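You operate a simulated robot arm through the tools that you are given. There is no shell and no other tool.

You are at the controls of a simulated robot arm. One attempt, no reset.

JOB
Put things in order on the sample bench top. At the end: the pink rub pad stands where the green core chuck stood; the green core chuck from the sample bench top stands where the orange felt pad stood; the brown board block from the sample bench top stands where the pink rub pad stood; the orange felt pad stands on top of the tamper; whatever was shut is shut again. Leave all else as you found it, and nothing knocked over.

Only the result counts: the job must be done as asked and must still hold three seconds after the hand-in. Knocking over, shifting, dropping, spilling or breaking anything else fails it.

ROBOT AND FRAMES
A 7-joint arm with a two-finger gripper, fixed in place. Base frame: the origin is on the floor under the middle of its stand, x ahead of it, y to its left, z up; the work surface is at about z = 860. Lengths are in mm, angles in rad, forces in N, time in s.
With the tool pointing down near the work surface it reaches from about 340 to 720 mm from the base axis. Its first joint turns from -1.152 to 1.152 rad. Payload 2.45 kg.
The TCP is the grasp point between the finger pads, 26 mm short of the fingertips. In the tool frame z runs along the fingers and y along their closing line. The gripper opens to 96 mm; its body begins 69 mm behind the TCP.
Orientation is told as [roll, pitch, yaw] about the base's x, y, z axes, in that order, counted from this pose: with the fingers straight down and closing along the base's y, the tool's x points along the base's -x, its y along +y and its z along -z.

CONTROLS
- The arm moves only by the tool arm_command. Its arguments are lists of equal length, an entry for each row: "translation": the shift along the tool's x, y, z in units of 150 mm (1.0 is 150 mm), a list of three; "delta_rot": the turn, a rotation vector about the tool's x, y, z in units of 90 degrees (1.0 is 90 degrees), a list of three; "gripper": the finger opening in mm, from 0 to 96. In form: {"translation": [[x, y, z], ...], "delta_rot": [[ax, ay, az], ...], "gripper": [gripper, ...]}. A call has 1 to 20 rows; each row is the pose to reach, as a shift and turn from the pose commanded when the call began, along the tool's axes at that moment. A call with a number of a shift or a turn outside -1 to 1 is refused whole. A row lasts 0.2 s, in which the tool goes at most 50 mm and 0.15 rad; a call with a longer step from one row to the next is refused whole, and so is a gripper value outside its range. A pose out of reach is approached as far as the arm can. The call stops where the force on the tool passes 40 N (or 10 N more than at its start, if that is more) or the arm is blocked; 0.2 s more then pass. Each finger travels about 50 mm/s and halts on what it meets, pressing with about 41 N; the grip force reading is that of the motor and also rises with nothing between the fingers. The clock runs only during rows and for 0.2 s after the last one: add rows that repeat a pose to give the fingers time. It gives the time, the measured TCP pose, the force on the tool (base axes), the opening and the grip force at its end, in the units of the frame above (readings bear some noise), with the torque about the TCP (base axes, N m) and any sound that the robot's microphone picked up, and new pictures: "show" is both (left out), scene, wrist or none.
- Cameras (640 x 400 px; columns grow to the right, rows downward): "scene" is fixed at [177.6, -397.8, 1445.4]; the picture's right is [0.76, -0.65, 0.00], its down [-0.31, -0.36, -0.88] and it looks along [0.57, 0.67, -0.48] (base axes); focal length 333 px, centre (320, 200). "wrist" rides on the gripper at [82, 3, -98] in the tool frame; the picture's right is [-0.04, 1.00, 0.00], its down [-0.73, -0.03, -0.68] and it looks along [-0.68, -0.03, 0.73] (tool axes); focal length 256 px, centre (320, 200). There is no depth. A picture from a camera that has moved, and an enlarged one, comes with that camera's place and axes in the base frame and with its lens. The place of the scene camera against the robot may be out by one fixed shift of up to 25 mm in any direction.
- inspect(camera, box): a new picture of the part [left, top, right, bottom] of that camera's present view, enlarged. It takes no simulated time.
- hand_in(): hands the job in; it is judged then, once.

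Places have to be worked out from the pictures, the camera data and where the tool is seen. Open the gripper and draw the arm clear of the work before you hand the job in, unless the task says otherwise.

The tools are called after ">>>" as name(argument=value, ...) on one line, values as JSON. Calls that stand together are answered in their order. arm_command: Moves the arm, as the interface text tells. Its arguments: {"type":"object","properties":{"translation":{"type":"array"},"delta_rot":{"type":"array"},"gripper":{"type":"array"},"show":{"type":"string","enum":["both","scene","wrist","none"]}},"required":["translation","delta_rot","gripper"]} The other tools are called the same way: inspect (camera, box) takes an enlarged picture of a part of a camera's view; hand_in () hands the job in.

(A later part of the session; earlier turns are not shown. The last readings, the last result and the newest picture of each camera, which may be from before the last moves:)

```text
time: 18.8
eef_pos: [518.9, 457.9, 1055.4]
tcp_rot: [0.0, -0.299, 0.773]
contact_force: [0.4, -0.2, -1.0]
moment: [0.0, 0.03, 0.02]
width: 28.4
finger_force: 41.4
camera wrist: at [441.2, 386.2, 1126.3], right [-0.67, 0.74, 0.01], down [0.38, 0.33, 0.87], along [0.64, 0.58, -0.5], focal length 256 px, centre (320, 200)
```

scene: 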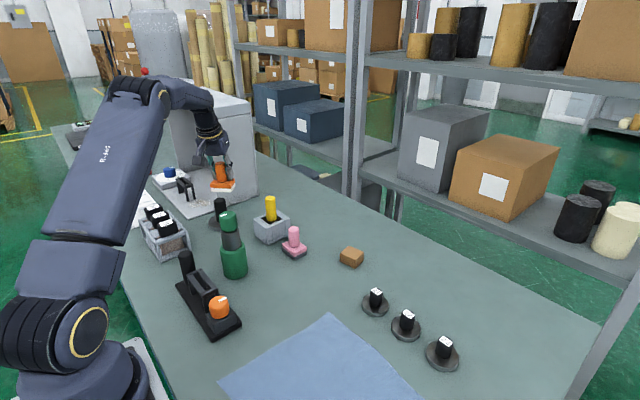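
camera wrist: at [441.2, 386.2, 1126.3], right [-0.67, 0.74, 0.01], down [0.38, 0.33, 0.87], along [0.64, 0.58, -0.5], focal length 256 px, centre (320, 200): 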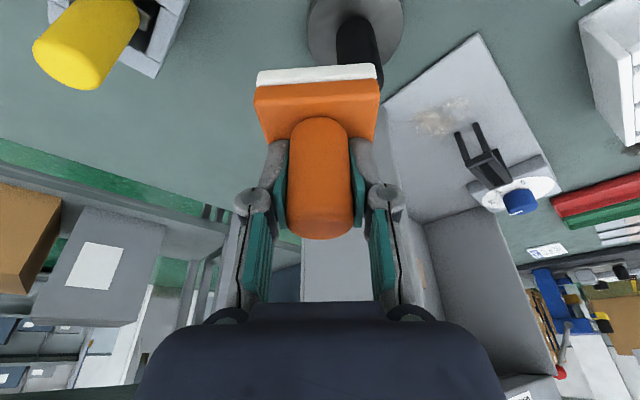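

The pad is at (519, 458, 1055). I move over the post axis (511, 500), leaving about 25 mm between the pad bottom and the post top.

>>> arm_command(translation=[[-0.025, 0.06, 0.04], [-0.05, 0.12, 0.09], [-0.075, 0.18, 0.14], [-0.101, 0.238, 0.206], [-0.101, 0.238, 0.206], [-0.101, 0.238, 0.206]], delta_rot=[[0, 0, 0], [0, 0, 0], [0, 0, 0], [0, 0, 0], [0, 0, 0], [0, 0, 0]], gripper=[20, 20, 20, 20, 20, 20], show="both")

>>> inspect(camera="scene", box=[185, 130, 265, 235])

>>> inspect(camera="wrist", box=[230, 0, 430, 140])

```text
time: 20.2
eef_pos: [511.9, 500.1, 1030.4]
tcp_rot: [0.001, -0.3, 0.771]
contact_force: [0.8, -0.1, -0.4]
moment: [-0.01, 0.01, 0.04]
width: 28.3
finger_force: 41.3
camera wrist: at [432.7, 427.7, 1101.3], right [-0.67, 0.74, 0.01], down [0.38, 0.33, 0.87], along [0.64, 0.58, -0.5], focal length 256 px, centre (320, 200)
```

scene: 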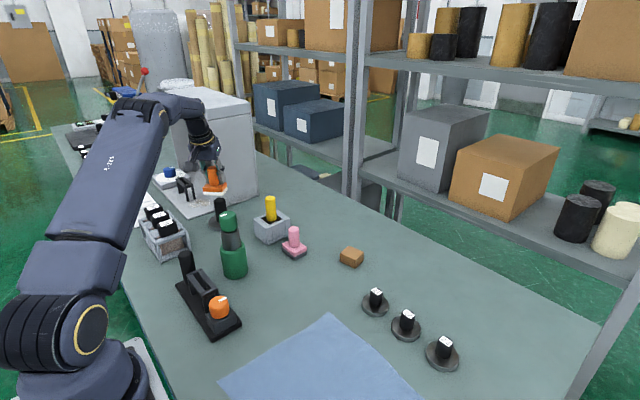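
wrist: 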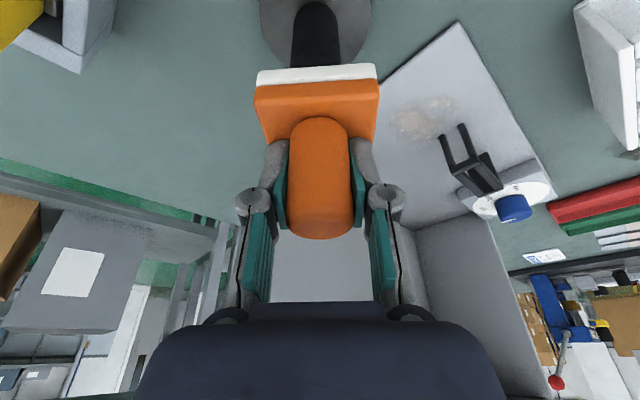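

```text
3.81 times, centred on (225, 182) of scene
camera zoom: at [177.6, -397.8, 1445.4], right [0.76, -0.65, 0.0], down [-0.31, -0.36, -0.88], along [0.57, 0.67, -0.48], focal length 1270 px, centre (682, 267)
```

zoom: 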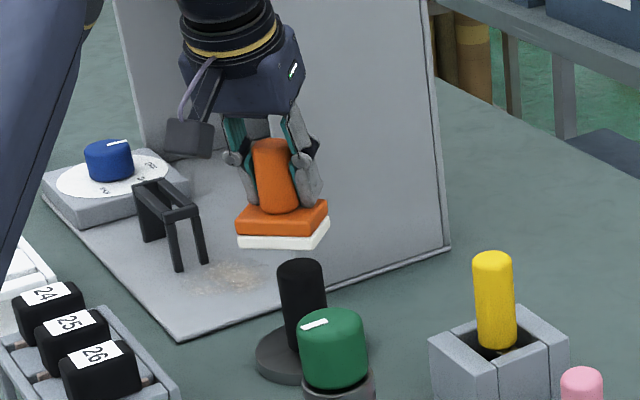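

```text
2.86 times, centred on (330, 70) of wrist
camera zoom: at [432.7, 427.7, 1101.3], right [-0.67, 0.74, 0.01], down [0.38, 0.33, 0.87], along [0.64, 0.58, -0.5], focal length 731 px, centre (291, 571)
```

zoom: 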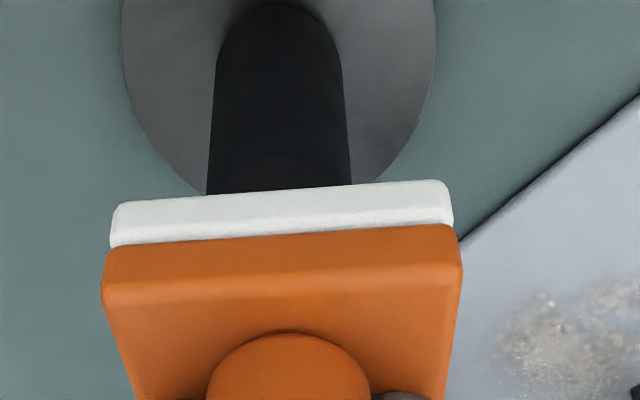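

The post's top may be a few mm farther out and lower than first computed, since an ellipse centre carries a bias. I compare pad and post in an enlarged scene view before lowering.

>>> inspect(camera="scene", box=[195, 155, 245, 230])

>>> inspect(camera="wrist", box=[250, 0, 390, 90])

```text
5.33 times, centred on (220, 192) of scene
camera zoom: at [177.6, -397.8, 1445.4], right [0.76, -0.65, 0.0], down [-0.31, -0.36, -0.88], along [0.57, 0.67, -0.48], focal length 1778 px, centre (853, 240)
```

zoom: 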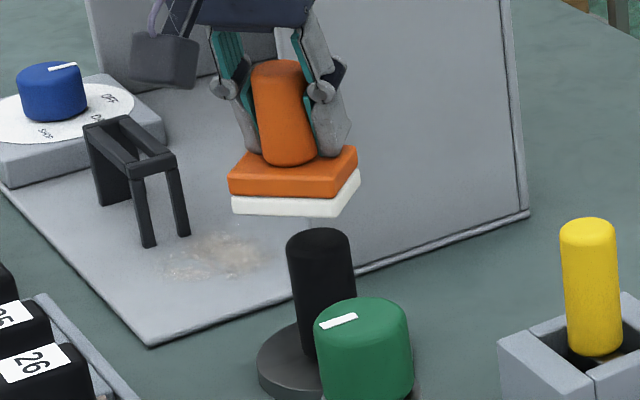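

```text
4.44 times, centred on (320, 45) of wrist
camera zoom: at [432.7, 427.7, 1101.3], right [-0.67, 0.74, 0.01], down [0.38, 0.33, 0.87], along [0.64, 0.58, -0.5], focal length 1138 px, centre (320, 889)
```

zoom: 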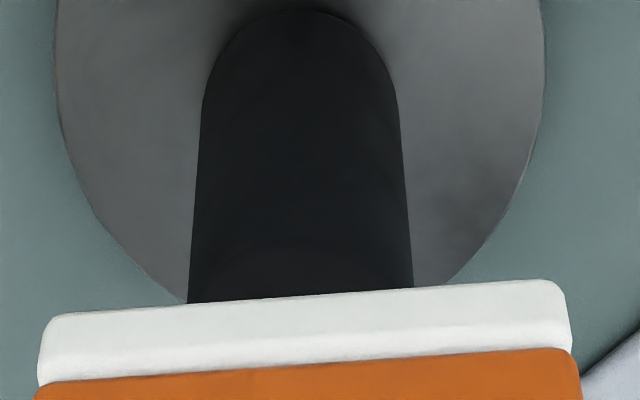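

Both cameras agree the post axis is about 4 mm farther out, near (516.5, 500.7), with its top at about z 942. I correct laterally, lower to about 12 mm above it, and look again.

>>> arm_command(translation=[[0.007, -0.0185, 0.05], [0.013, -0.0185, 0.1], [0.0197, -0.0185, 0.147], [0.0197, -0.0185, 0.147], [0.0197, -0.0185, 0.147]], delta_rot=[[0, 0, 0], [0, 0, 0], [0, 0, 0], [0, 0, 0], [0, 0, 0]], gripper=[20, 20, 20, 20, 20], show="wrist")

>>> inspect(camera="scene", box=[195, 155, 245, 230])

>>> inspect(camera="wrist", box=[250, 0, 390, 90])

```text
time: 21.4
eef_pos: [515.0, 499.8, 1007.9]
tcp_rot: [0.0, -0.3, 0.771]
contact_force: [0.3, 0.3, -0.5]
moment: [0.03, -0.02, 0.0]
width: 28.3
finger_force: 40.9
camera wrist: at [436.6, 428.1, 1078.3], right [-0.67, 0.74, 0.01], down [0.38, 0.33, 0.87], along [0.64, 0.58, -0.5], focal length 256 px, centre (320, 200)
```

wrist: 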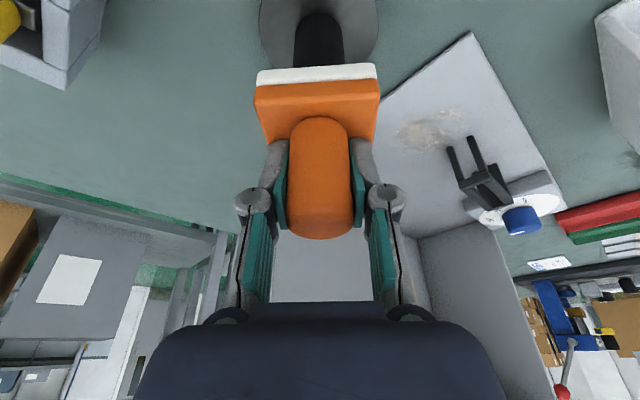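

```text
5.33 times, centred on (220, 192) of scene
camera zoom: at [177.6, -397.8, 1445.4], right [0.76, -0.65, 0.0], down [-0.31, -0.36, -0.88], along [0.57, 0.67, -0.48], focal length 1778 px, centre (853, 240)
```

zoom: 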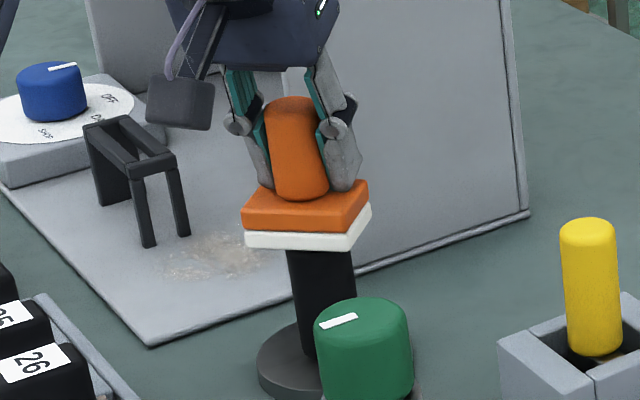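

```text
4.44 times, centred on (320, 45) of wrist
camera zoom: at [436.6, 428.1, 1078.3], right [-0.67, 0.74, 0.01], down [0.38, 0.33, 0.87], along [0.64, 0.58, -0.5], focal length 1138 px, centre (320, 889)
```

zoom: 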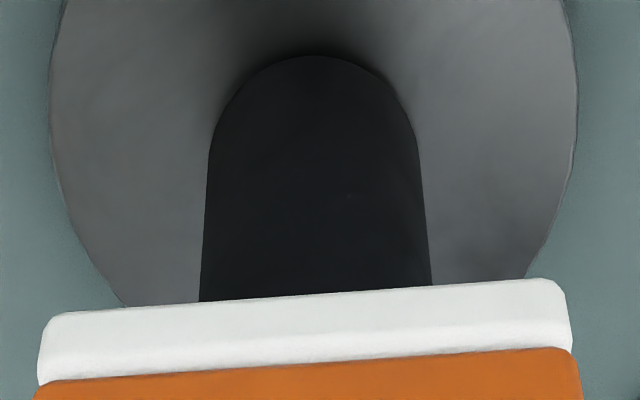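

Alignment is within about 2 mm tangentially, so I shift 2 mm further out and lower 9 mm, watching the force.

>>> arm_command(translation=[[-0.006, 0, 0.015], [-0.002, 0, 0.03], [0.002, 0, 0.045], [0.0051, 0, 0.0612], [0.0051, 0, 0.0612]], delta_rot=[[0, 0, 0], [0, 0, 0], [0, 0, 0], [0, 0, 0], [0, 0, 0]], gripper=[20, 20, 20, 20, 20], show="none")

>>> inspect(camera="scene", box=[195, 155, 245, 230])

```text
time: 22.6
eef_pos: [516.8, 501.7, 1001.0]
tcp_rot: [0.001, -0.302, 0.77]
contact_force: [-7.0, -8.6, 23.6]
moment: [-0.44, 0.32, -0.03]
width: 28.1
finger_force: 41.3
```

```text
5.33 times, centred on (220, 192) of scene
camera zoom: at [177.0, -398.4, 1445.3], right [0.76, -0.65, 0.0], down [-0.31, -0.36, -0.88], along [0.57, 0.67, -0.47], focal length 1778 px, centre (853, 240)
```

zoom: 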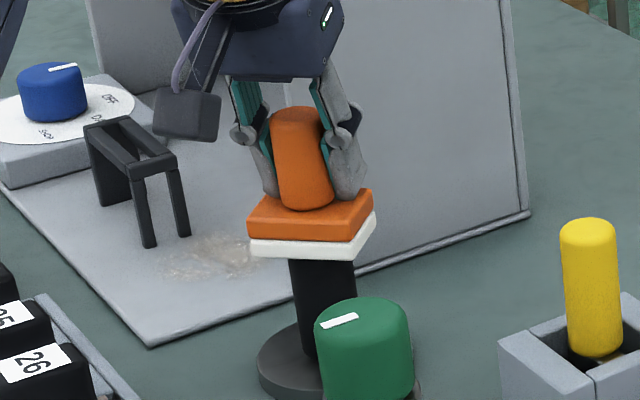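

Contact came at TCP z 1001 with about 24 N, and the moment puts the contact centre within about 2.5 mm of the handle axis. I back off 2 mm to nearly unload before opening.

>>> arm_command(translation=[[-0.002, 0, -0.0064], [-0.0039, 0, -0.0127], [-0.0039, 0, -0.0127]], delta_rot=[[0, 0, 0], [0, 0, 0], [0, 0, 0]], gripper=[20, 20, 20], show="wrist")

```text
time: 23.4
eef_pos: [517.5, 501.3, 1001.8]
tcp_rot: [0.001, -0.303, 0.772]
contact_force: [0.9, -2.1, 16.5]
moment: [0.15, -0.05, -0.02]
width: 28.0
finger_force: 40.5
camera wrist: at [439.0, 429.7, 1071.0], right [-0.67, 0.74, 0.01], down [0.38, 0.33, 0.87], along [0.64, 0.58, -0.5], focal length 256 px, centre (320, 200)
```

wrist: 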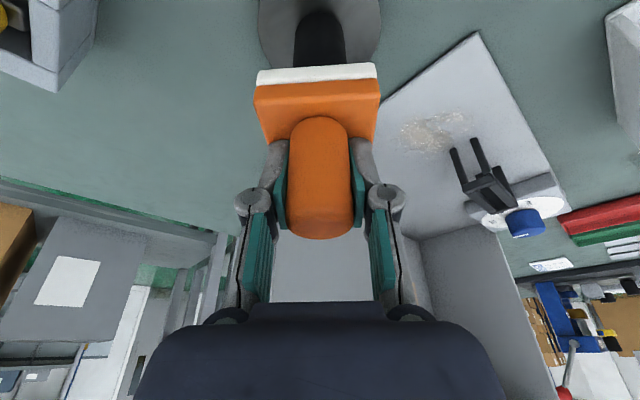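

There is still 16 N of load, so I back off another 3 mm before release.

>>> arm_command(translation=[[-0.003, 0, -0.0095], [-0.0059, 0, -0.0191], [-0.0059, 0, -0.0191]], delta_rot=[[0, 0, 0], [0, 0, 0], [0, 0, 0]], gripper=[20, 20, 20], show="none")

>>> inspect(camera="scene", box=[195, 155, 245, 230])

>>> inspect(camera="wrist", box=[250, 0, 390, 90])

```text
time: 24.2
eef_pos: [517.3, 500.2, 1002.4]
tcp_rot: [-0.001, -0.295, 0.77]
contact_force: [0.3, -1.0, -0.6]
moment: [0.01, -0.01, 0.01]
width: 28.0
finger_force: 41.1
```

```text
5.33 times, centred on (220, 192) of scene
camera zoom: at [177.6, -397.8, 1445.4], right [0.76, -0.65, 0.0], down [-0.31, -0.36, -0.88], along [0.57, 0.67, -0.48], focal length 1778 px, centre (853, 240)
```

zoom: 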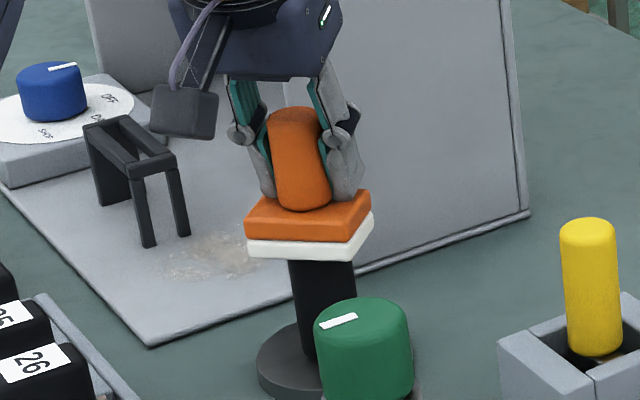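

```text
4.44 times, centred on (320, 45) of wrist
camera zoom: at [437.9, 429.0, 1072.3], right [-0.67, 0.74, 0.01], down [0.38, 0.33, 0.86], along [0.64, 0.58, -0.51], focal length 1138 px, centre (320, 889)
```

zoom: 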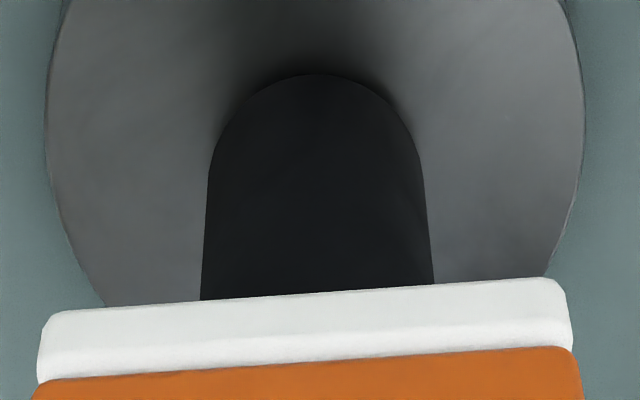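

The load is essentially zero with the pad resting on the post, and the views agree on centring within about 3 mm. I open the fingers slowly.

>>> arm_command(translation=[[0, 0, 0], [0, 0, 0], [0, 0, 0], [0, 0, 0], [0, 0, 0], [0, 0, 0], [0, 0, 0]], delta_rot=[[0, 0, 0], [0, 0, 0], [0, 0, 0], [0, 0, 0], [0, 0, 0], [0, 0, 0], [0, 0, 0]], gripper=[28, 30, 33, 38, 44, 50, 50], show="wrist")

>>> inspect(camera="scene", box=[195, 155, 245, 230])

```text
time: 25.8
eef_pos: [517.4, 501.1, 1003.0]
tcp_rot: [-0.001, -0.3, 0.771]
contact_force: [-1.7, -0.9, 0.0]
moment: [0.0, 0.01, 0.01]
width: 50.2
finger_force: 0.0
camera wrist: at [438.7, 429.3, 1073.6], right [-0.67, 0.74, 0.01], down [0.38, 0.33, 0.87], along [0.64, 0.58, -0.5], focal length 256 px, centre (320, 200)
```

wrist: 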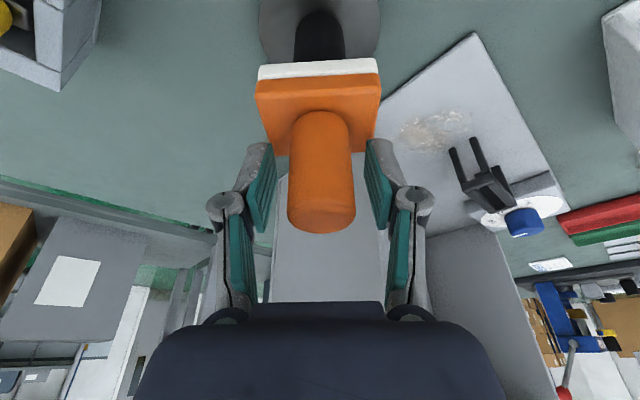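

```text
5.33 times, centred on (220, 192) of scene
camera zoom: at [177.6, -397.8, 1445.4], right [0.76, -0.65, 0.0], down [-0.31, -0.36, -0.88], along [0.57, 0.67, -0.48], focal length 1778 px, centre (853, 240)
```

zoom: 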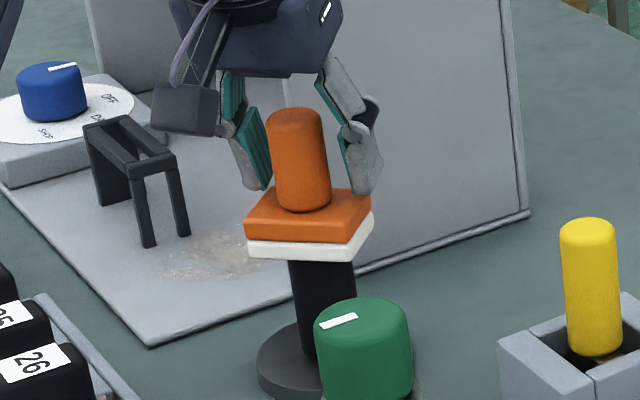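

The pad stands freely on the tamper. I withdraw straight back along the tool axis.

>>> arm_command(translation=[[0, 0, -0.06], [0, 0, -0.14], [0, 0, -0.24], [0, 0, -0.36], [0, 0, -0.5], [0, 0, -0.65], [0, 0, -0.65]], delta_rot=[[0, 0, 0], [0, 0, 0], [0, 0, 0], [0, 0, 0], [0, 0, 0], [0, 0, 0], [0, 0, 0]], gripper=[52, 55, 58, 60, 60, 60, 60], show="both")

>>> inspect(camera="wrist", box=[250, 0, 390, 140])

```text
time: 27.4
eef_pos: [498.9, 479.3, 1095.4]
tcp_rot: [-0.001, -0.3, 0.772]
contact_force: [0.2, -0.6, -0.5]
moment: [0.01, -0.01, -0.02]
width: 60.0
finger_force: 0.1
camera wrist: at [419.0, 408.2, 1165.4], right [-0.67, 0.74, 0.01], down [0.38, 0.33, 0.87], along [0.64, 0.58, -0.5], focal length 256 px, centre (320, 200)
```

scene: 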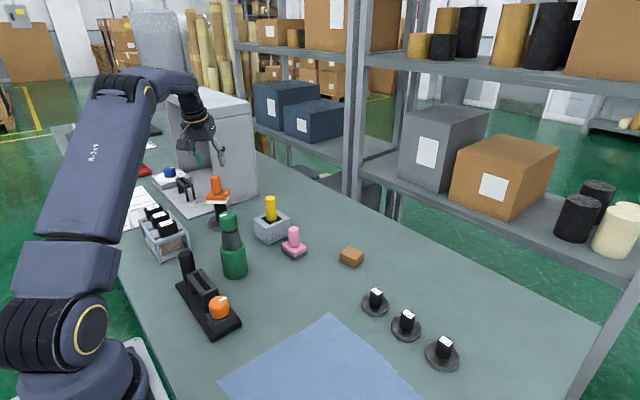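
wrist: 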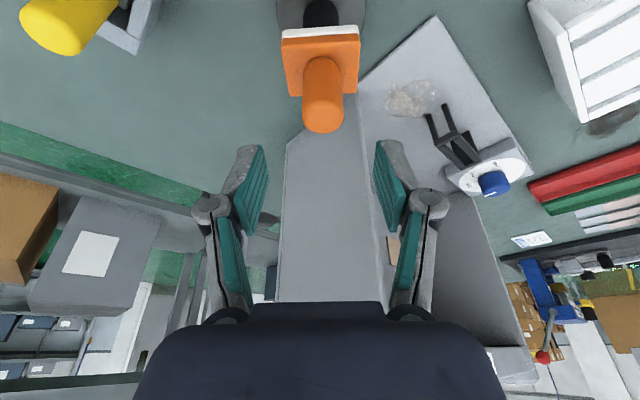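

```text
2.86 times, centred on (320, 70) of wrist
camera zoom: at [419.0, 408.2, 1165.4], right [-0.67, 0.74, 0.01], down [0.38, 0.33, 0.87], along [0.64, 0.58, -0.5], focal length 731 px, centre (320, 571)
```

zoom: 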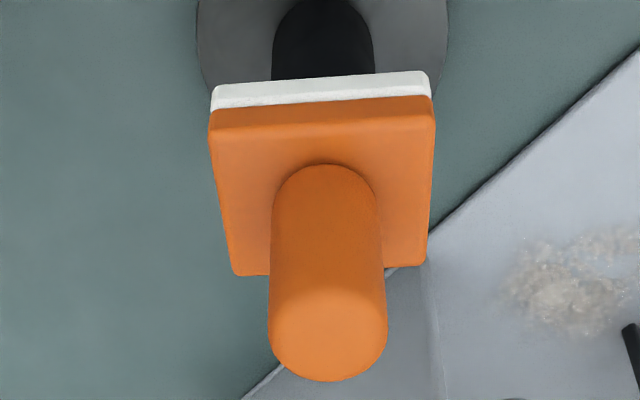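

The orange pad is standing squarely on the tamper. Now I head back, undoing the yaw first, to fetch the pink pad and park it temporarily.

>>> arm_command(translation=[[0.073, -0.142, -0.023], [0.147, -0.285, -0.045], [0.22, -0.427, -0.068], [0.293, -0.569, -0.091], [0.367, -0.712, -0.113], [0.44, -0.854, -0.136], [0.44, -0.854, -0.136]], delta_rot=[[0.0242, 0, 0.0782], [0.0484, 0, 0.1565], [0.0726, 0, 0.2347], [0.0968, 0, 0.313], [0.121, 0, 0.3912], [0.1452, 0, 0.4695], [0.1452, 0, 0.4695]], gripper=[66, 66, 66, 66, 66, 66, 66], show="none")

>>> arm_command(translation=[[0, -0.15, 0], [0, -0.3, 0], [0, -0.45, 0], [0, -0.6, 0], [0, -0.72, 0], [0, -0.72, 0]], delta_rot=[[0, 0.04, 0], [0, 0.08, 0], [0, 0.12, 0], [0, 0.16, 0], [0, 0.191, 0], [0, 0.191, 0]], gripper=[66, 66, 66, 66, 66, 66], show="both")

```text
time: 29.0
eef_pos: [540.1, 339.0, 1099.5]
tcp_rot: [0.002, -0.301, -0.001]
contact_force: [0.8, -0.8, 0.4]
moment: [0.02, 0.0, -0.04]
width: 65.9
finger_force: 0.1
```

```text
time: 30.4
eef_pos: [536.7, 234.2, 1100.4]
tcp_rot: [0.0, 0.002, -0.001]
contact_force: [0.8, 0.3, 0.1]
moment: [0.04, 0.01, 0.0]
width: 66.2
finger_force: 0.1
camera wrist: at [454.8, 237.8, 1198.4], right [0.04, 1.0, 0.0], down [0.73, -0.03, 0.68], along [0.68, -0.03, -0.73], focal length 256 px, centre (320, 200)
```

scene: 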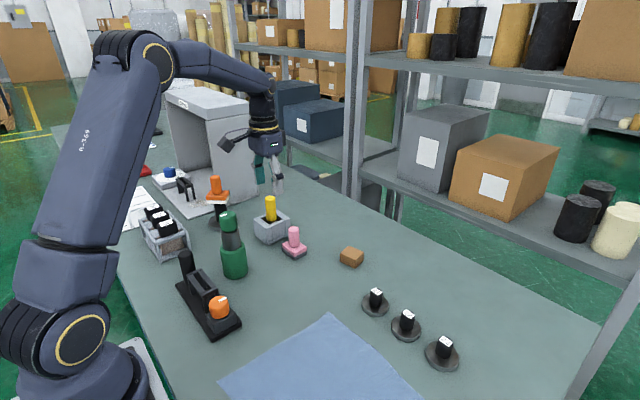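
wrist: 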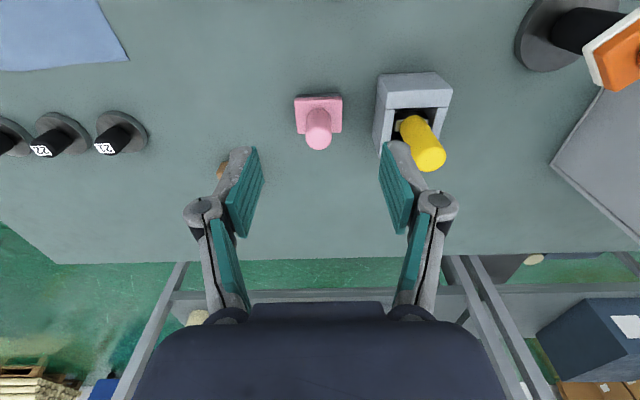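

I am above the pink pad's row. I move over its handle at (605, 230) with a narrower 52 mm opening, to stay clear of the grey box next to it.

>>> arm_command(translation=[[-0.09, -0.006, 0.15], [-0.18, -0.012, 0.31], [-0.27, -0.018, 0.46], [-0.36, -0.024, 0.61], [-0.455, -0.028, 0.767], [-0.455, -0.028, 0.767], [-0.455, -0.028, 0.767]], delta_rot=[[0, 0, 0], [0, 0, 0], [0, 0, 0], [0, 0, 0], [0, 0, 0], [0, 0, 0], [0, 0, 0]], gripper=[60, 56, 52, 52, 52, 52, 52], show="wrist")

>>> inspect(camera="wrist", box=[250, 20, 400, 190])

```text
time: 32.0
eef_pos: [603.7, 229.8, 982.5]
tcp_rot: [0.0, 0.0, -0.001]
contact_force: [0.1, -0.3, 0.5]
moment: [-0.01, 0.0, 0.01]
width: 52.0
finger_force: 0.0
camera wrist: at [522.3, 233.9, 1080.0], right [0.04, 1.0, 0.0], down [0.73, -0.03, 0.68], along [0.68, -0.03, -0.73], focal length 256 px, centre (320, 200)
```

wrist: 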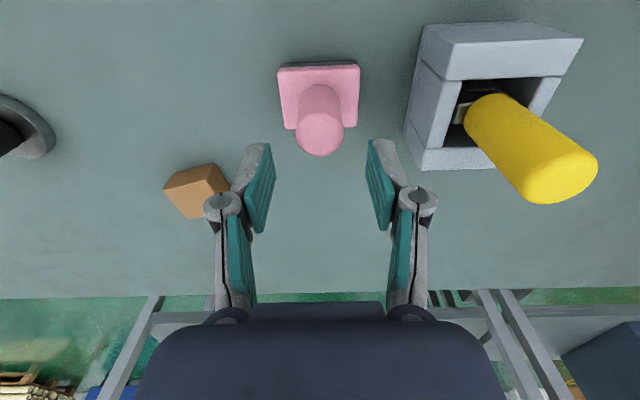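

```text
2.35 times, centred on (325, 105) of wrist
camera zoom: at [522.3, 233.9, 1080.0], right [0.04, 1.0, 0.0], down [0.73, -0.03, 0.68], along [0.68, -0.03, -0.73], focal length 602 px, centre (308, 424)
```

zoom: 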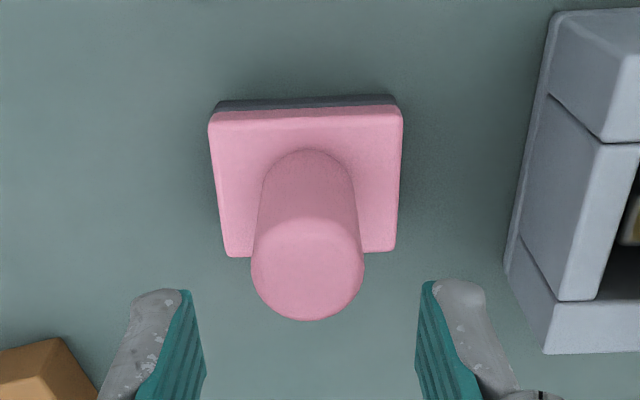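

The pink pad's centre is confirmed at about (604.5, 230). I descend to TCP z about 918 and close on the handle.

>>> arm_command(translation=[[-0.005, 0.001, 0.1], [-0.005, 0.001, 0.2], [-0.005, 0.001, 0.3], [-0.005, 0.001, 0.38], [-0.005, 0.001, 0.43], [-0.005, 0.001, 0.43]], delta_rot=[[0, 0, 0], [0, 0, 0], [0, 0, 0], [0, 0, 0], [0, 0, 0], [0, 0, 0]], gripper=[52, 52, 52, 52, 52, 52], show="wrist")

>>> arm_command(translation=[[0, 0, 0], [0, 0, 0], [0, 0, 0], [0, 0, 0], [0, 0, 0], [0, 0, 0]], delta_rot=[[0, 0, 0], [0, 0, 0], [0, 0, 0], [0, 0, 0], [0, 0, 0], [0, 0, 0]], gripper=[44, 38, 32, 20, 20, 20], show="wrist")

```text
time: 33.4
eef_pos: [606.7, 227.4, 918.3]
tcp_rot: [-0.001, 0.0, 0.0]
contact_force: [-0.2, -0.3, 0.4]
moment: [0.02, 0.02, -0.01]
width: 52.0
finger_force: 0.0
camera wrist: at [524.5, 231.5, 1016.5], right [0.04, 1.0, 0.0], down [0.73, -0.03, 0.68], along [0.68, -0.03, -0.73], focal length 256 px, centre (320, 200)
```

wrist: 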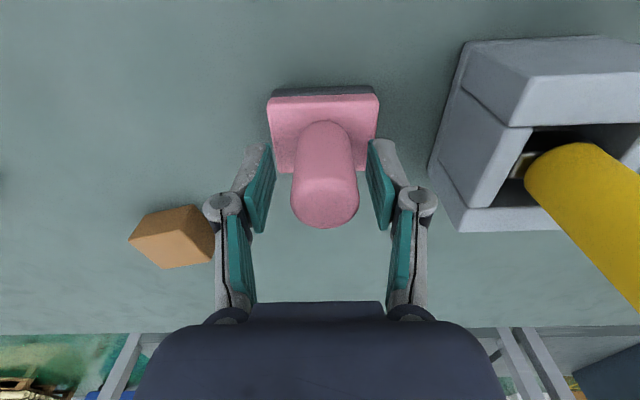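

```text
time: 34.8
eef_pos: [606.3, 228.4, 918.1]
tcp_rot: [0.001, 0.0, 0.001]
contact_force: [-0.3, 1.3, 1.6]
moment: [0.06, -0.02, -0.05]
width: 28.6
finger_force: 41.4
camera wrist: at [524.5, 231.7, 1016.9], right [0.04, 1.0, 0.0], down [0.73, -0.03, 0.68], along [0.68, -0.03, -0.73], focal length 256 px, centre (320, 200)
```

wrist: 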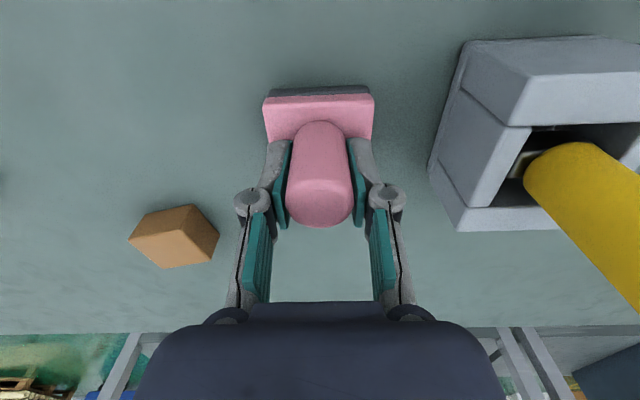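

The pink pad is gripped (28.6 mm, 41 N). I lift it and carry it to a free parking spot around (512, 140).

>>> arm_command(translation=[[0, 0, -0.06], [0, 0, -0.2], [0, 0, -0.4], [0.1, -0.1, -0.45], [0.25, -0.25, -0.45], [0.4, -0.4, -0.45], [0.53, -0.52, -0.45], [0.633, -0.59, -0.45], [0.633, -0.59, -0.45]], delta_rot=[[0, 0, 0], [0, 0, 0], [0, 0, 0], [0, 0, 0], [0, 0, 0], [0, 0, 0], [0, 0, 0], [0, 0, 0], [0, 0, 0]], gripper=[20, 20, 20, 20, 20, 20, 20, 20, 20], show="both")

```text
time: 36.8
eef_pos: [508.6, 140.3, 984.2]
tcp_rot: [0.001, -0.001, 0.0]
contact_force: [-0.4, 0.4, -1.4]
moment: [0.03, 0.0, -0.01]
width: 28.9
finger_force: 41.2
camera wrist: at [426.8, 143.3, 1082.6], right [0.04, 1.0, 0.0], down [0.73, -0.03, 0.68], along [0.68, -0.03, -0.73], focal length 256 px, centre (320, 200)
```

scene: 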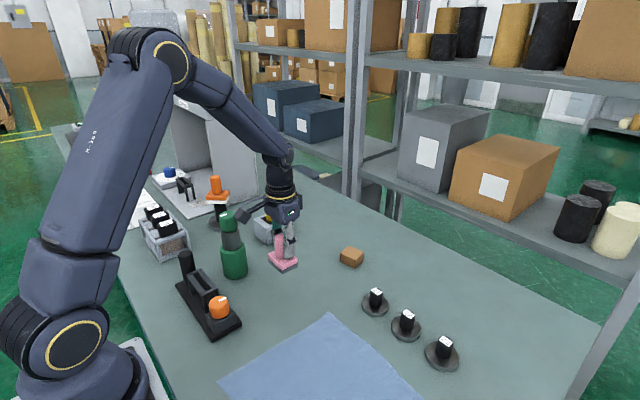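
wrist: 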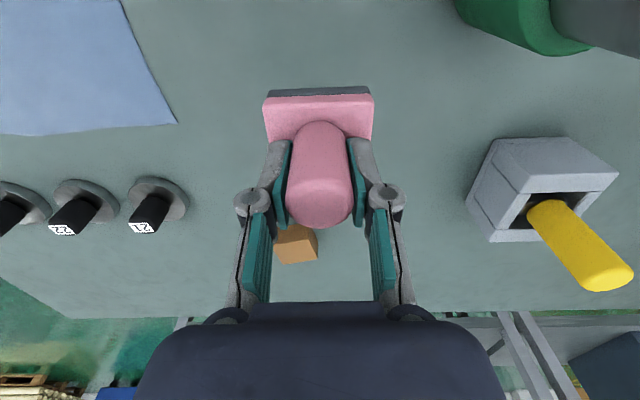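

The spot is clear. I lower the pad to just above the surface, then touch down slowly.

>>> arm_command(translation=[[0, 0, 0.12], [0, 0, 0.24], [0, 0, 0.34], [0, 0, 0.4], [0, 0, 0.425], [0, 0, 0.435], [0, 0, 0.44], [0, 0, 0.44]], delta_rot=[[0, 0, 0], [0, 0, 0], [0, 0, 0], [0, 0, 0], [0, 0, 0], [0, 0, 0], [0, 0, 0], [0, 0, 0]], gripper=[20, 20, 20, 20, 20, 20, 20, 20], show="wrist")

```text
time: 38.6
eef_pos: [509.1, 140.4, 918.8]
tcp_rot: [0.0, 0.0, 0.0]
contact_force: [0.6, 1.0, 0.1]
moment: [0.01, -0.06, 0.01]
width: 29.1
finger_force: 41.0
camera wrist: at [428.0, 144.2, 1016.9], right [0.04, 1.0, 0.0], down [0.73, -0.03, 0.68], along [0.68, -0.03, -0.73], focal length 256 px, centre (320, 200)
```

wrist: 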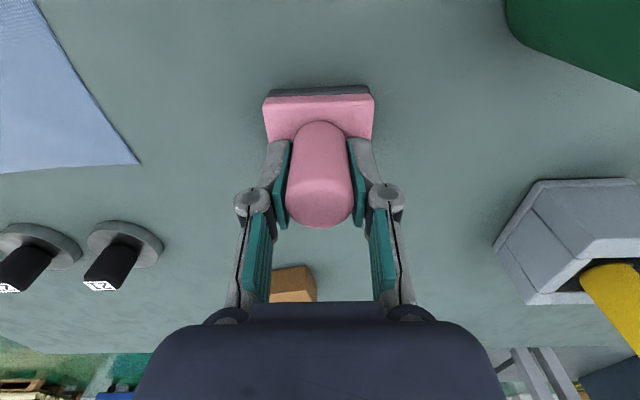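

There is no contact yet, so I lower 2 mm more in small steps.

>>> arm_command(translation=[[0, 0, 0.005], [0, 0, 0.01], [0, 0, 0.013], [0, 0, 0.013]], delta_rot=[[0, 0, 0], [0, 0, 0], [0, 0, 0], [0, 0, 0]], gripper=[20, 20, 20, 20], show="none")

```text
time: 39.6
eef_pos: [509.0, 139.9, 918.0]
tcp_rot: [0.0, 0.0, 0.001]
contact_force: [-11.7, -3.2, 33.3]
moment: [-0.15, 0.72, 0.05]
width: 29.0
finger_force: 40.9
```

Contact came with 33 N, so it is stiff here. I back off 1.4 mm and then release.

>>> arm_command(translation=[[0, 0, -0.005], [0, 0, -0.009], [0, 0, -0.009]], delta_rot=[[0, 0, 0], [0, 0, 0], [0, 0, 0]], gripper=[20, 20, 20], show="none")

>>> arm_command(translation=[[0, 0, 0], [0, 0, 0], [0, 0, 0], [0, 0, 0], [0, 0, 0], [0, 0, 0]], delta_rot=[[0, 0, 0], [0, 0, 0], [0, 0, 0], [0, 0, 0], [0, 0, 0], [0, 0, 0]], gripper=[29, 32, 36, 44, 54, 54], show="wrist")

```text
time: 40.4
eef_pos: [511.8, 140.3, 917.2]
tcp_rot: [-0.001, -0.002, -0.001]
contact_force: [-0.6, 1.2, 1.2]
moment: [0.19, 0.04, -0.01]
width: 28.5
finger_force: 41.3
```

```text
time: 41.8
eef_pos: [510.8, 139.4, 919.3]
tcp_rot: [0.0, 0.001, -0.001]
contact_force: [0.5, 0.5, 0.1]
moment: [-0.03, 0.02, -0.03]
width: 53.8
finger_force: 0.1
camera wrist: at [429.5, 143.5, 1017.5], right [0.04, 1.0, 0.0], down [0.73, -0.03, 0.68], along [0.68, -0.03, -0.73], focal length 256 px, centre (320, 200)
```

wrist: 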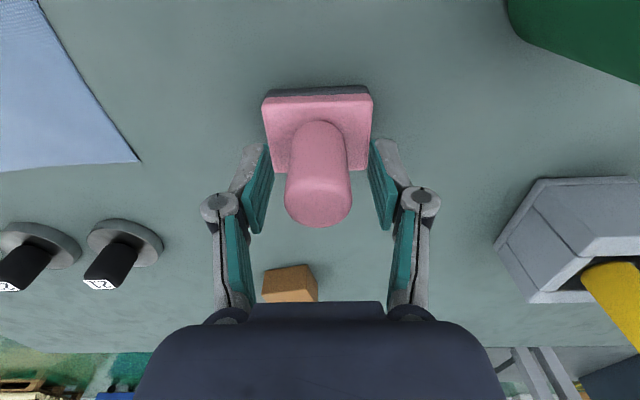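

The pink pad is parked upright at about (510, 140). I rise clear and go toward the brown block, turning the gripper about 0.21 rad to match it.

>>> arm_command(translation=[[0, 0, -0.1], [0, 0, -0.25], [0, 0, -0.42], [-0.15, -0.04, -0.5], [-0.35, -0.1, -0.5], [-0.55, -0.17, -0.48], [-0.75, -0.22, -0.46], [-0.95, -0.27, -0.44], [-0.95, -0.27, -0.44]], delta_rot=[[0, 0, 0], [0, 0, 0], [0, 0, 0], [0, 0, 0], [0, 0, -0.04], [0, 0, -0.08], [0, 0, -0.11], [0, 0, -0.1337], [0, 0, -0.1337]], gripper=[56, 60, 66, 72, 76, 76, 76, 76, 76], show="both")

>>> inspect(camera="wrist", box=[240, 60, 400, 200])

```text
time: 43.8
eef_pos: [652.7, 99.7, 983.0]
tcp_rot: [0.002, 0.001, 0.211]
contact_force: [-0.6, 0.1, 1.0]
moment: [0.01, -0.02, 0.01]
width: 76.2
finger_force: 0.1
camera wrist: at [572.3, 86.2, 1081.5], right [-0.17, 0.99, 0.0], down [0.72, 0.12, 0.68], along [0.67, 0.12, -0.73], focal length 256 px, centre (320, 200)
```

scene: 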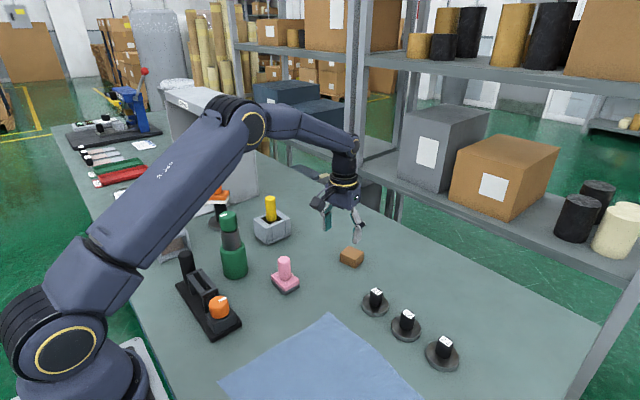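
wrist: 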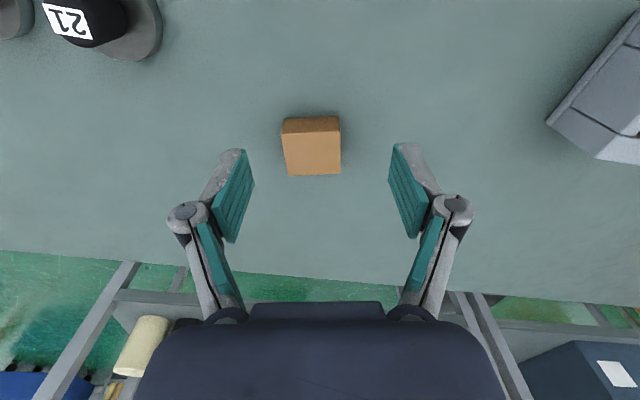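

```text
2.86 times, centred on (320, 130) of wrist
camera zoom: at [572.3, 86.2, 1081.5], right [-0.17, 0.99, 0.0], down [0.72, 0.12, 0.68], along [0.67, 0.12, -0.73], focal length 731 px, centre (320, 400)
```

zoom: 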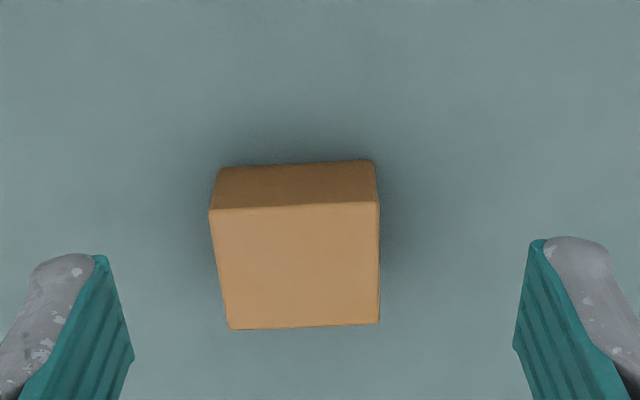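

The block centre resolves to (697, 100), yaw about 0.228, size 48x44x27. I move to just above it with a slight 0.15 rad outward tilt for reach.

>>> arm_command(translation=[[-0.06, -0.012, 0.08], [-0.12, -0.024, 0.16], [-0.18, -0.036, 0.24], [-0.24, -0.05, 0.32], [-0.289, -0.06, 0.387], [-0.289, -0.06, 0.387], [-0.289, -0.06, 0.387]], delta_rot=[[0, -0.02, -0.0108], [0, -0.04, -0.0108], [0, -0.06, -0.0108], [0, -0.08, -0.0108], [0, -0.0955, -0.0108], [0, -0.0955, -0.0108], [0, -0.0955, -0.0108]], gripper=[76, 76, 76, 76, 76, 76, 76], show="wrist")

>>> inspect(camera="wrist", box=[230, 80, 410, 240])

```text
time: 45.4
eef_pos: [695.9, 98.8, 926.2]
tcp_rot: [-0.002, -0.15, 0.228]
contact_force: [-0.4, 0.2, 0.2]
moment: [0.03, -0.01, 0.01]
width: 76.0
finger_force: 0.0
camera wrist: at [603.0, 81.4, 1011.7], right [-0.19, 0.98, 0.0], down [0.61, 0.11, 0.78], along [0.77, 0.15, -0.62], focal length 256 px, centre (320, 200)
```

wrist: 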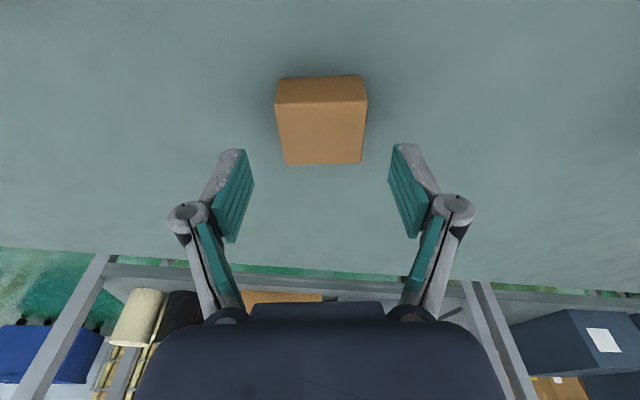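

```text
2.50 times, centred on (320, 160) of wrist
camera zoom: at [603.0, 81.4, 1011.7], right [-0.19, 0.98, 0.0], down [0.61, 0.11, 0.78], along [0.77, 0.15, -0.62], focal length 640 px, centre (320, 300)
```

zoom: 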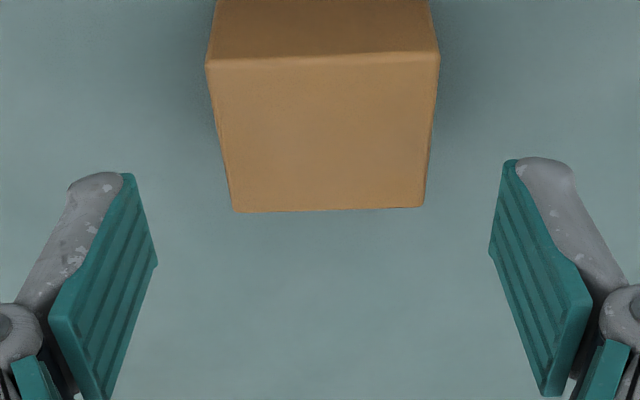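

The block is centred between the fingers. I descend to TCP z about 893 and close.

>>> arm_command(translation=[[0.005, 0.005, 0.06], [0.012, 0.005, 0.12], [0.02, 0.005, 0.18], [0.025, 0.005, 0.219], [0.025, 0.005, 0.219]], delta_rot=[[0, 0, 0], [0, 0, 0], [0, 0, 0], [0, 0, 0], [0, 0, 0]], gripper=[76, 76, 76, 76, 76], show="wrist")

>>> arm_command(translation=[[0, 0, 0], [0, 0, 0], [0, 0, 0], [0, 0, 0], [0, 0, 0], [0, 0, 0]], delta_rot=[[0, 0, 0], [0, 0, 0], [0, 0, 0], [0, 0, 0], [0, 0, 0], [0, 0, 0]], gripper=[66, 58, 52, 40, 40, 40], show="wrist")

```text
time: 46.6
eef_pos: [697.2, 102.6, 894.0]
tcp_rot: [-0.002, -0.15, 0.228]
contact_force: [-0.2, -0.5, 0.4]
moment: [-0.01, 0.01, -0.01]
width: 76.2
finger_force: 0.0
camera wrist: at [604.6, 84.4, 978.8], right [-0.19, 0.98, 0.0], down [0.61, 0.11, 0.78], along [0.77, 0.15, -0.62], focal length 256 px, centre (320, 200)
```

wrist: 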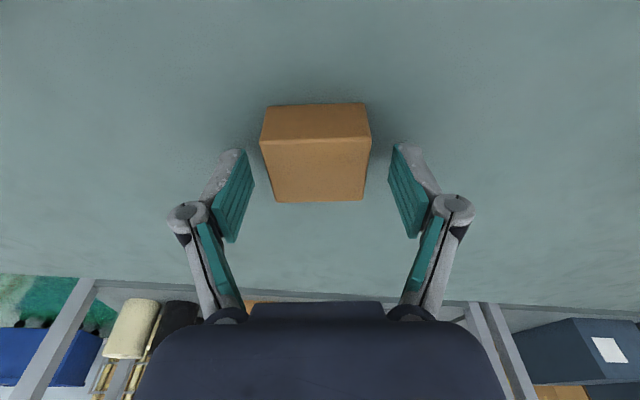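

```text
time: 48.0
eef_pos: [697.8, 102.0, 894.0]
tcp_rot: [0.0, -0.152, 0.226]
contact_force: [-0.6, -0.7, 2.0]
moment: [-0.01, 0.01, -0.01]
width: 49.0
finger_force: 41.0
camera wrist: at [604.5, 84.4, 979.0], right [-0.19, 0.98, 0.0], down [0.61, 0.11, 0.78], along [0.77, 0.15, -0.62], focal length 256 px, centre (320, 200)
```

wrist: 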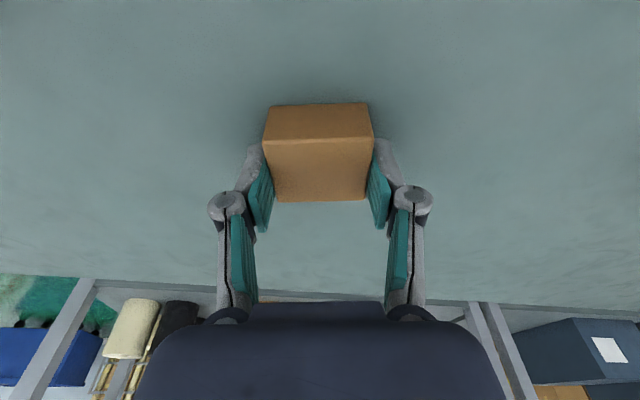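

The block is gripped (49 mm, 41 N) with its centre about 2.5 mm behind the TCP. I lift it and carry it over the pink pad's old spot (604.5, 230), squaring it up on the way.

>>> arm_command(translation=[[-0.01, 0, -0.066], [-0.025, 0, -0.165], [-0.04, 0, -0.264], [0.025, 0.16, -0.274], [0.09, 0.32, -0.284], [0.155, 0.48, -0.294], [0.22, 0.645, -0.304], [0.287, 0.81, -0.314], [0.353, 0.968, -0.323], [0.353, 0.968, -0.323]], delta_rot=[[0, 0, 0], [0, 0, 0], [0, 0, 0], [0.0036, 0, 0.0239], [0.0072, 0, 0.0478], [0.0108, 0, 0.0717], [0.0145, 0, 0.0957], [0.0181, 0, 0.1196], [0.0217, 0, 0.1435], [0.0217, 0, 0.1435]], gripper=[40, 40, 40, 40, 40, 40, 40, 40, 40, 40], show="both")

```text
time: 50.2
eef_pos: [608.0, 230.2, 933.4]
tcp_rot: [-0.001, -0.151, -0.003]
contact_force: [1.0, -0.8, -0.7]
moment: [-0.01, -0.01, -0.03]
width: 48.9
finger_force: 41.5
camera wrist: at [512.5, 234.7, 1018.6], right [0.04, 1.0, 0.01], down [0.62, -0.03, 0.78], along [0.78, -0.03, -0.62], focal length 256 px, centre (320, 200)
```

scene: 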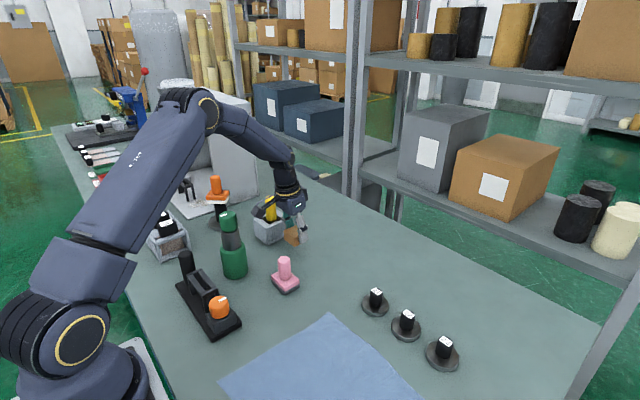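
wrist: 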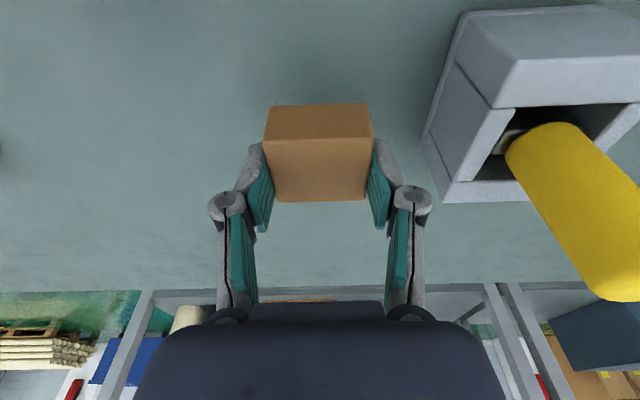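

The block hovers over the target spot. I lower it to about 1 mm above the surface.

>>> arm_command(translation=[[0.012, 0, 0.07], [0.024, 0, 0.14], [0.036, 0, 0.2], [0.042, 0, 0.235], [0.0445, 0, 0.25], [0.0445, 0, 0.25]], delta_rot=[[0, 0, 0], [0, 0, 0], [0, 0, 0], [0, 0, 0], [0, 0, 0], [0, 0, 0]], gripper=[40, 40, 40, 40, 40, 40], show="none")

>>> arm_command(translation=[[0.0005, 0, 0.0033], [0.001, 0, 0.0066], [0.001, 0, 0.0066]], delta_rot=[[0, 0, 0], [0, 0, 0], [0, 0, 0]], gripper=[40, 40, 40], show="none")

```text
time: 51.6
eef_pos: [606.0, 229.5, 894.6]
tcp_rot: [-0.001, -0.151, -0.002]
contact_force: [0.9, -0.4, 0.4]
moment: [-0.01, 0.03, -0.02]
width: 48.7
finger_force: 41.1
```

```text
time: 52.4
eef_pos: [606.8, 227.8, 895.1]
tcp_rot: [-0.002, -0.151, -0.001]
contact_force: [0.3, 0.5, -0.1]
moment: [-0.01, -0.03, -0.01]
width: 48.7
finger_force: 40.9
```

There is no contact yet, so I continue in 0.7 mm steps.

>>> arm_command(translation=[[0.0007, 0, 0.0047], [0.0007, 0, 0.0047]], delta_rot=[[0, 0, 0], [0, 0, 0]], gripper=[40, 40], show="none")

>>> arm_command(translation=[[0.0007, 0, 0.0047], [0.0007, 0, 0.0047]], delta_rot=[[0, 0, 0], [0, 0, 0]], gripper=[40, 40], show="wrist")

```text
time: 53.0
eef_pos: [606.2, 228.7, 893.2]
tcp_rot: [-0.002, -0.151, -0.001]
contact_force: [-1.2, -0.6, 1.8]
moment: [0.0, 0.02, 0.01]
width: 48.9
finger_force: 41.0
```

```text
time: 53.6
eef_pos: [608.2, 229.3, 894.0]
tcp_rot: [0.0, -0.153, 0.0]
contact_force: [-5.4, -1.7, 17.0]
moment: [-0.11, 0.34, 0.03]
width: 48.9
finger_force: 40.7
camera wrist: at [511.4, 232.7, 978.7], right [0.04, 1.0, 0.01], down [0.62, -0.03, 0.78], along [0.78, -0.03, -0.62], focal length 256 px, centre (320, 200)
```

wrist: 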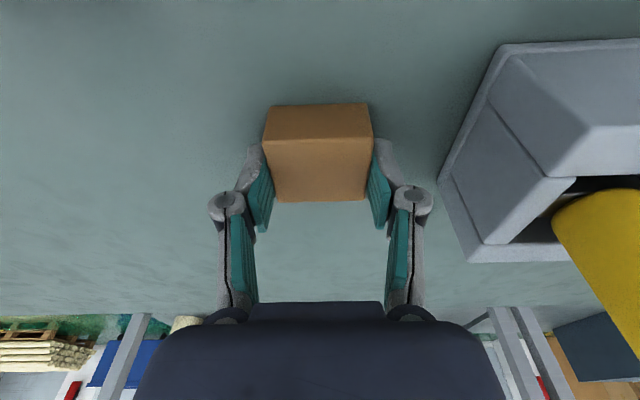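

Contact is confirmed, so I back off 0.6 mm and open gently to 64 mm.

>>> arm_command(translation=[[-0.0006, 0, -0.004], [-0.0006, 0, -0.004], [-0.0006, 0, -0.004], [-0.0006, 0, -0.004], [-0.0006, 0, -0.004], [-0.0006, 0, -0.004], [-0.0006, 0, -0.004]], delta_rot=[[0, 0, 0], [0, 0, 0], [0, 0, 0], [0, 0, 0], [0, 0, 0], [0, 0, 0], [0, 0, 0]], gripper=[40, 49, 51, 54, 58, 64, 64], show="wrist")

>>> inspect(camera="wrist", box=[230, 80, 410, 240])

```text
time: 55.2
eef_pos: [606.3, 228.1, 891.9]
tcp_rot: [-0.002, -0.15, -0.001]
contact_force: [-0.7, 0.2, 0.4]
moment: [-0.02, -0.01, -0.02]
width: 64.0
finger_force: 0.1
camera wrist: at [511.7, 232.6, 977.8], right [0.04, 1.0, 0.01], down [0.62, -0.03, 0.78], along [0.78, -0.03, -0.62], focal length 256 px, centre (320, 200)
```

wrist: 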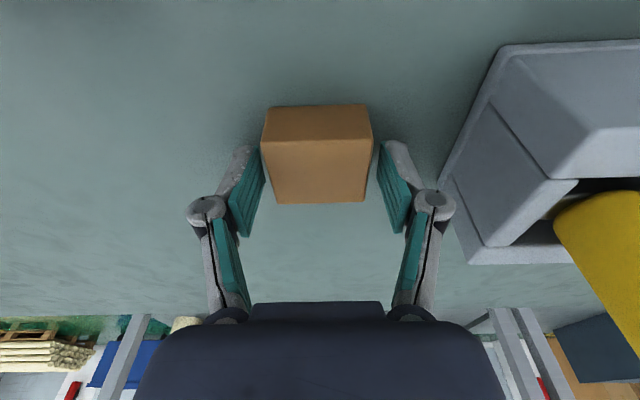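

```text
2.50 times, centred on (320, 160) of wrist
camera zoom: at [511.7, 232.6, 977.8], right [0.04, 1.0, 0.01], down [0.62, -0.03, 0.78], along [0.78, -0.03, -0.62], focal length 640 px, centre (320, 300)
```

zoom: 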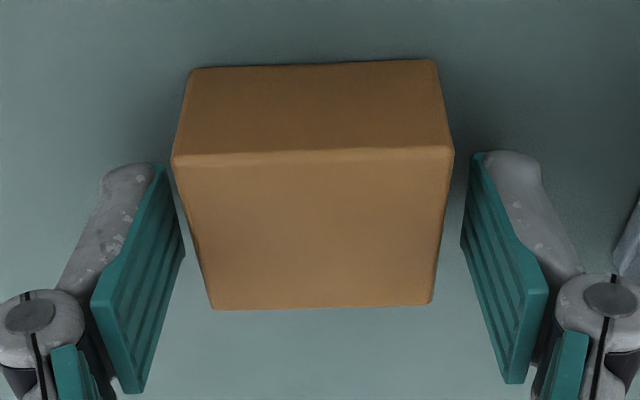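

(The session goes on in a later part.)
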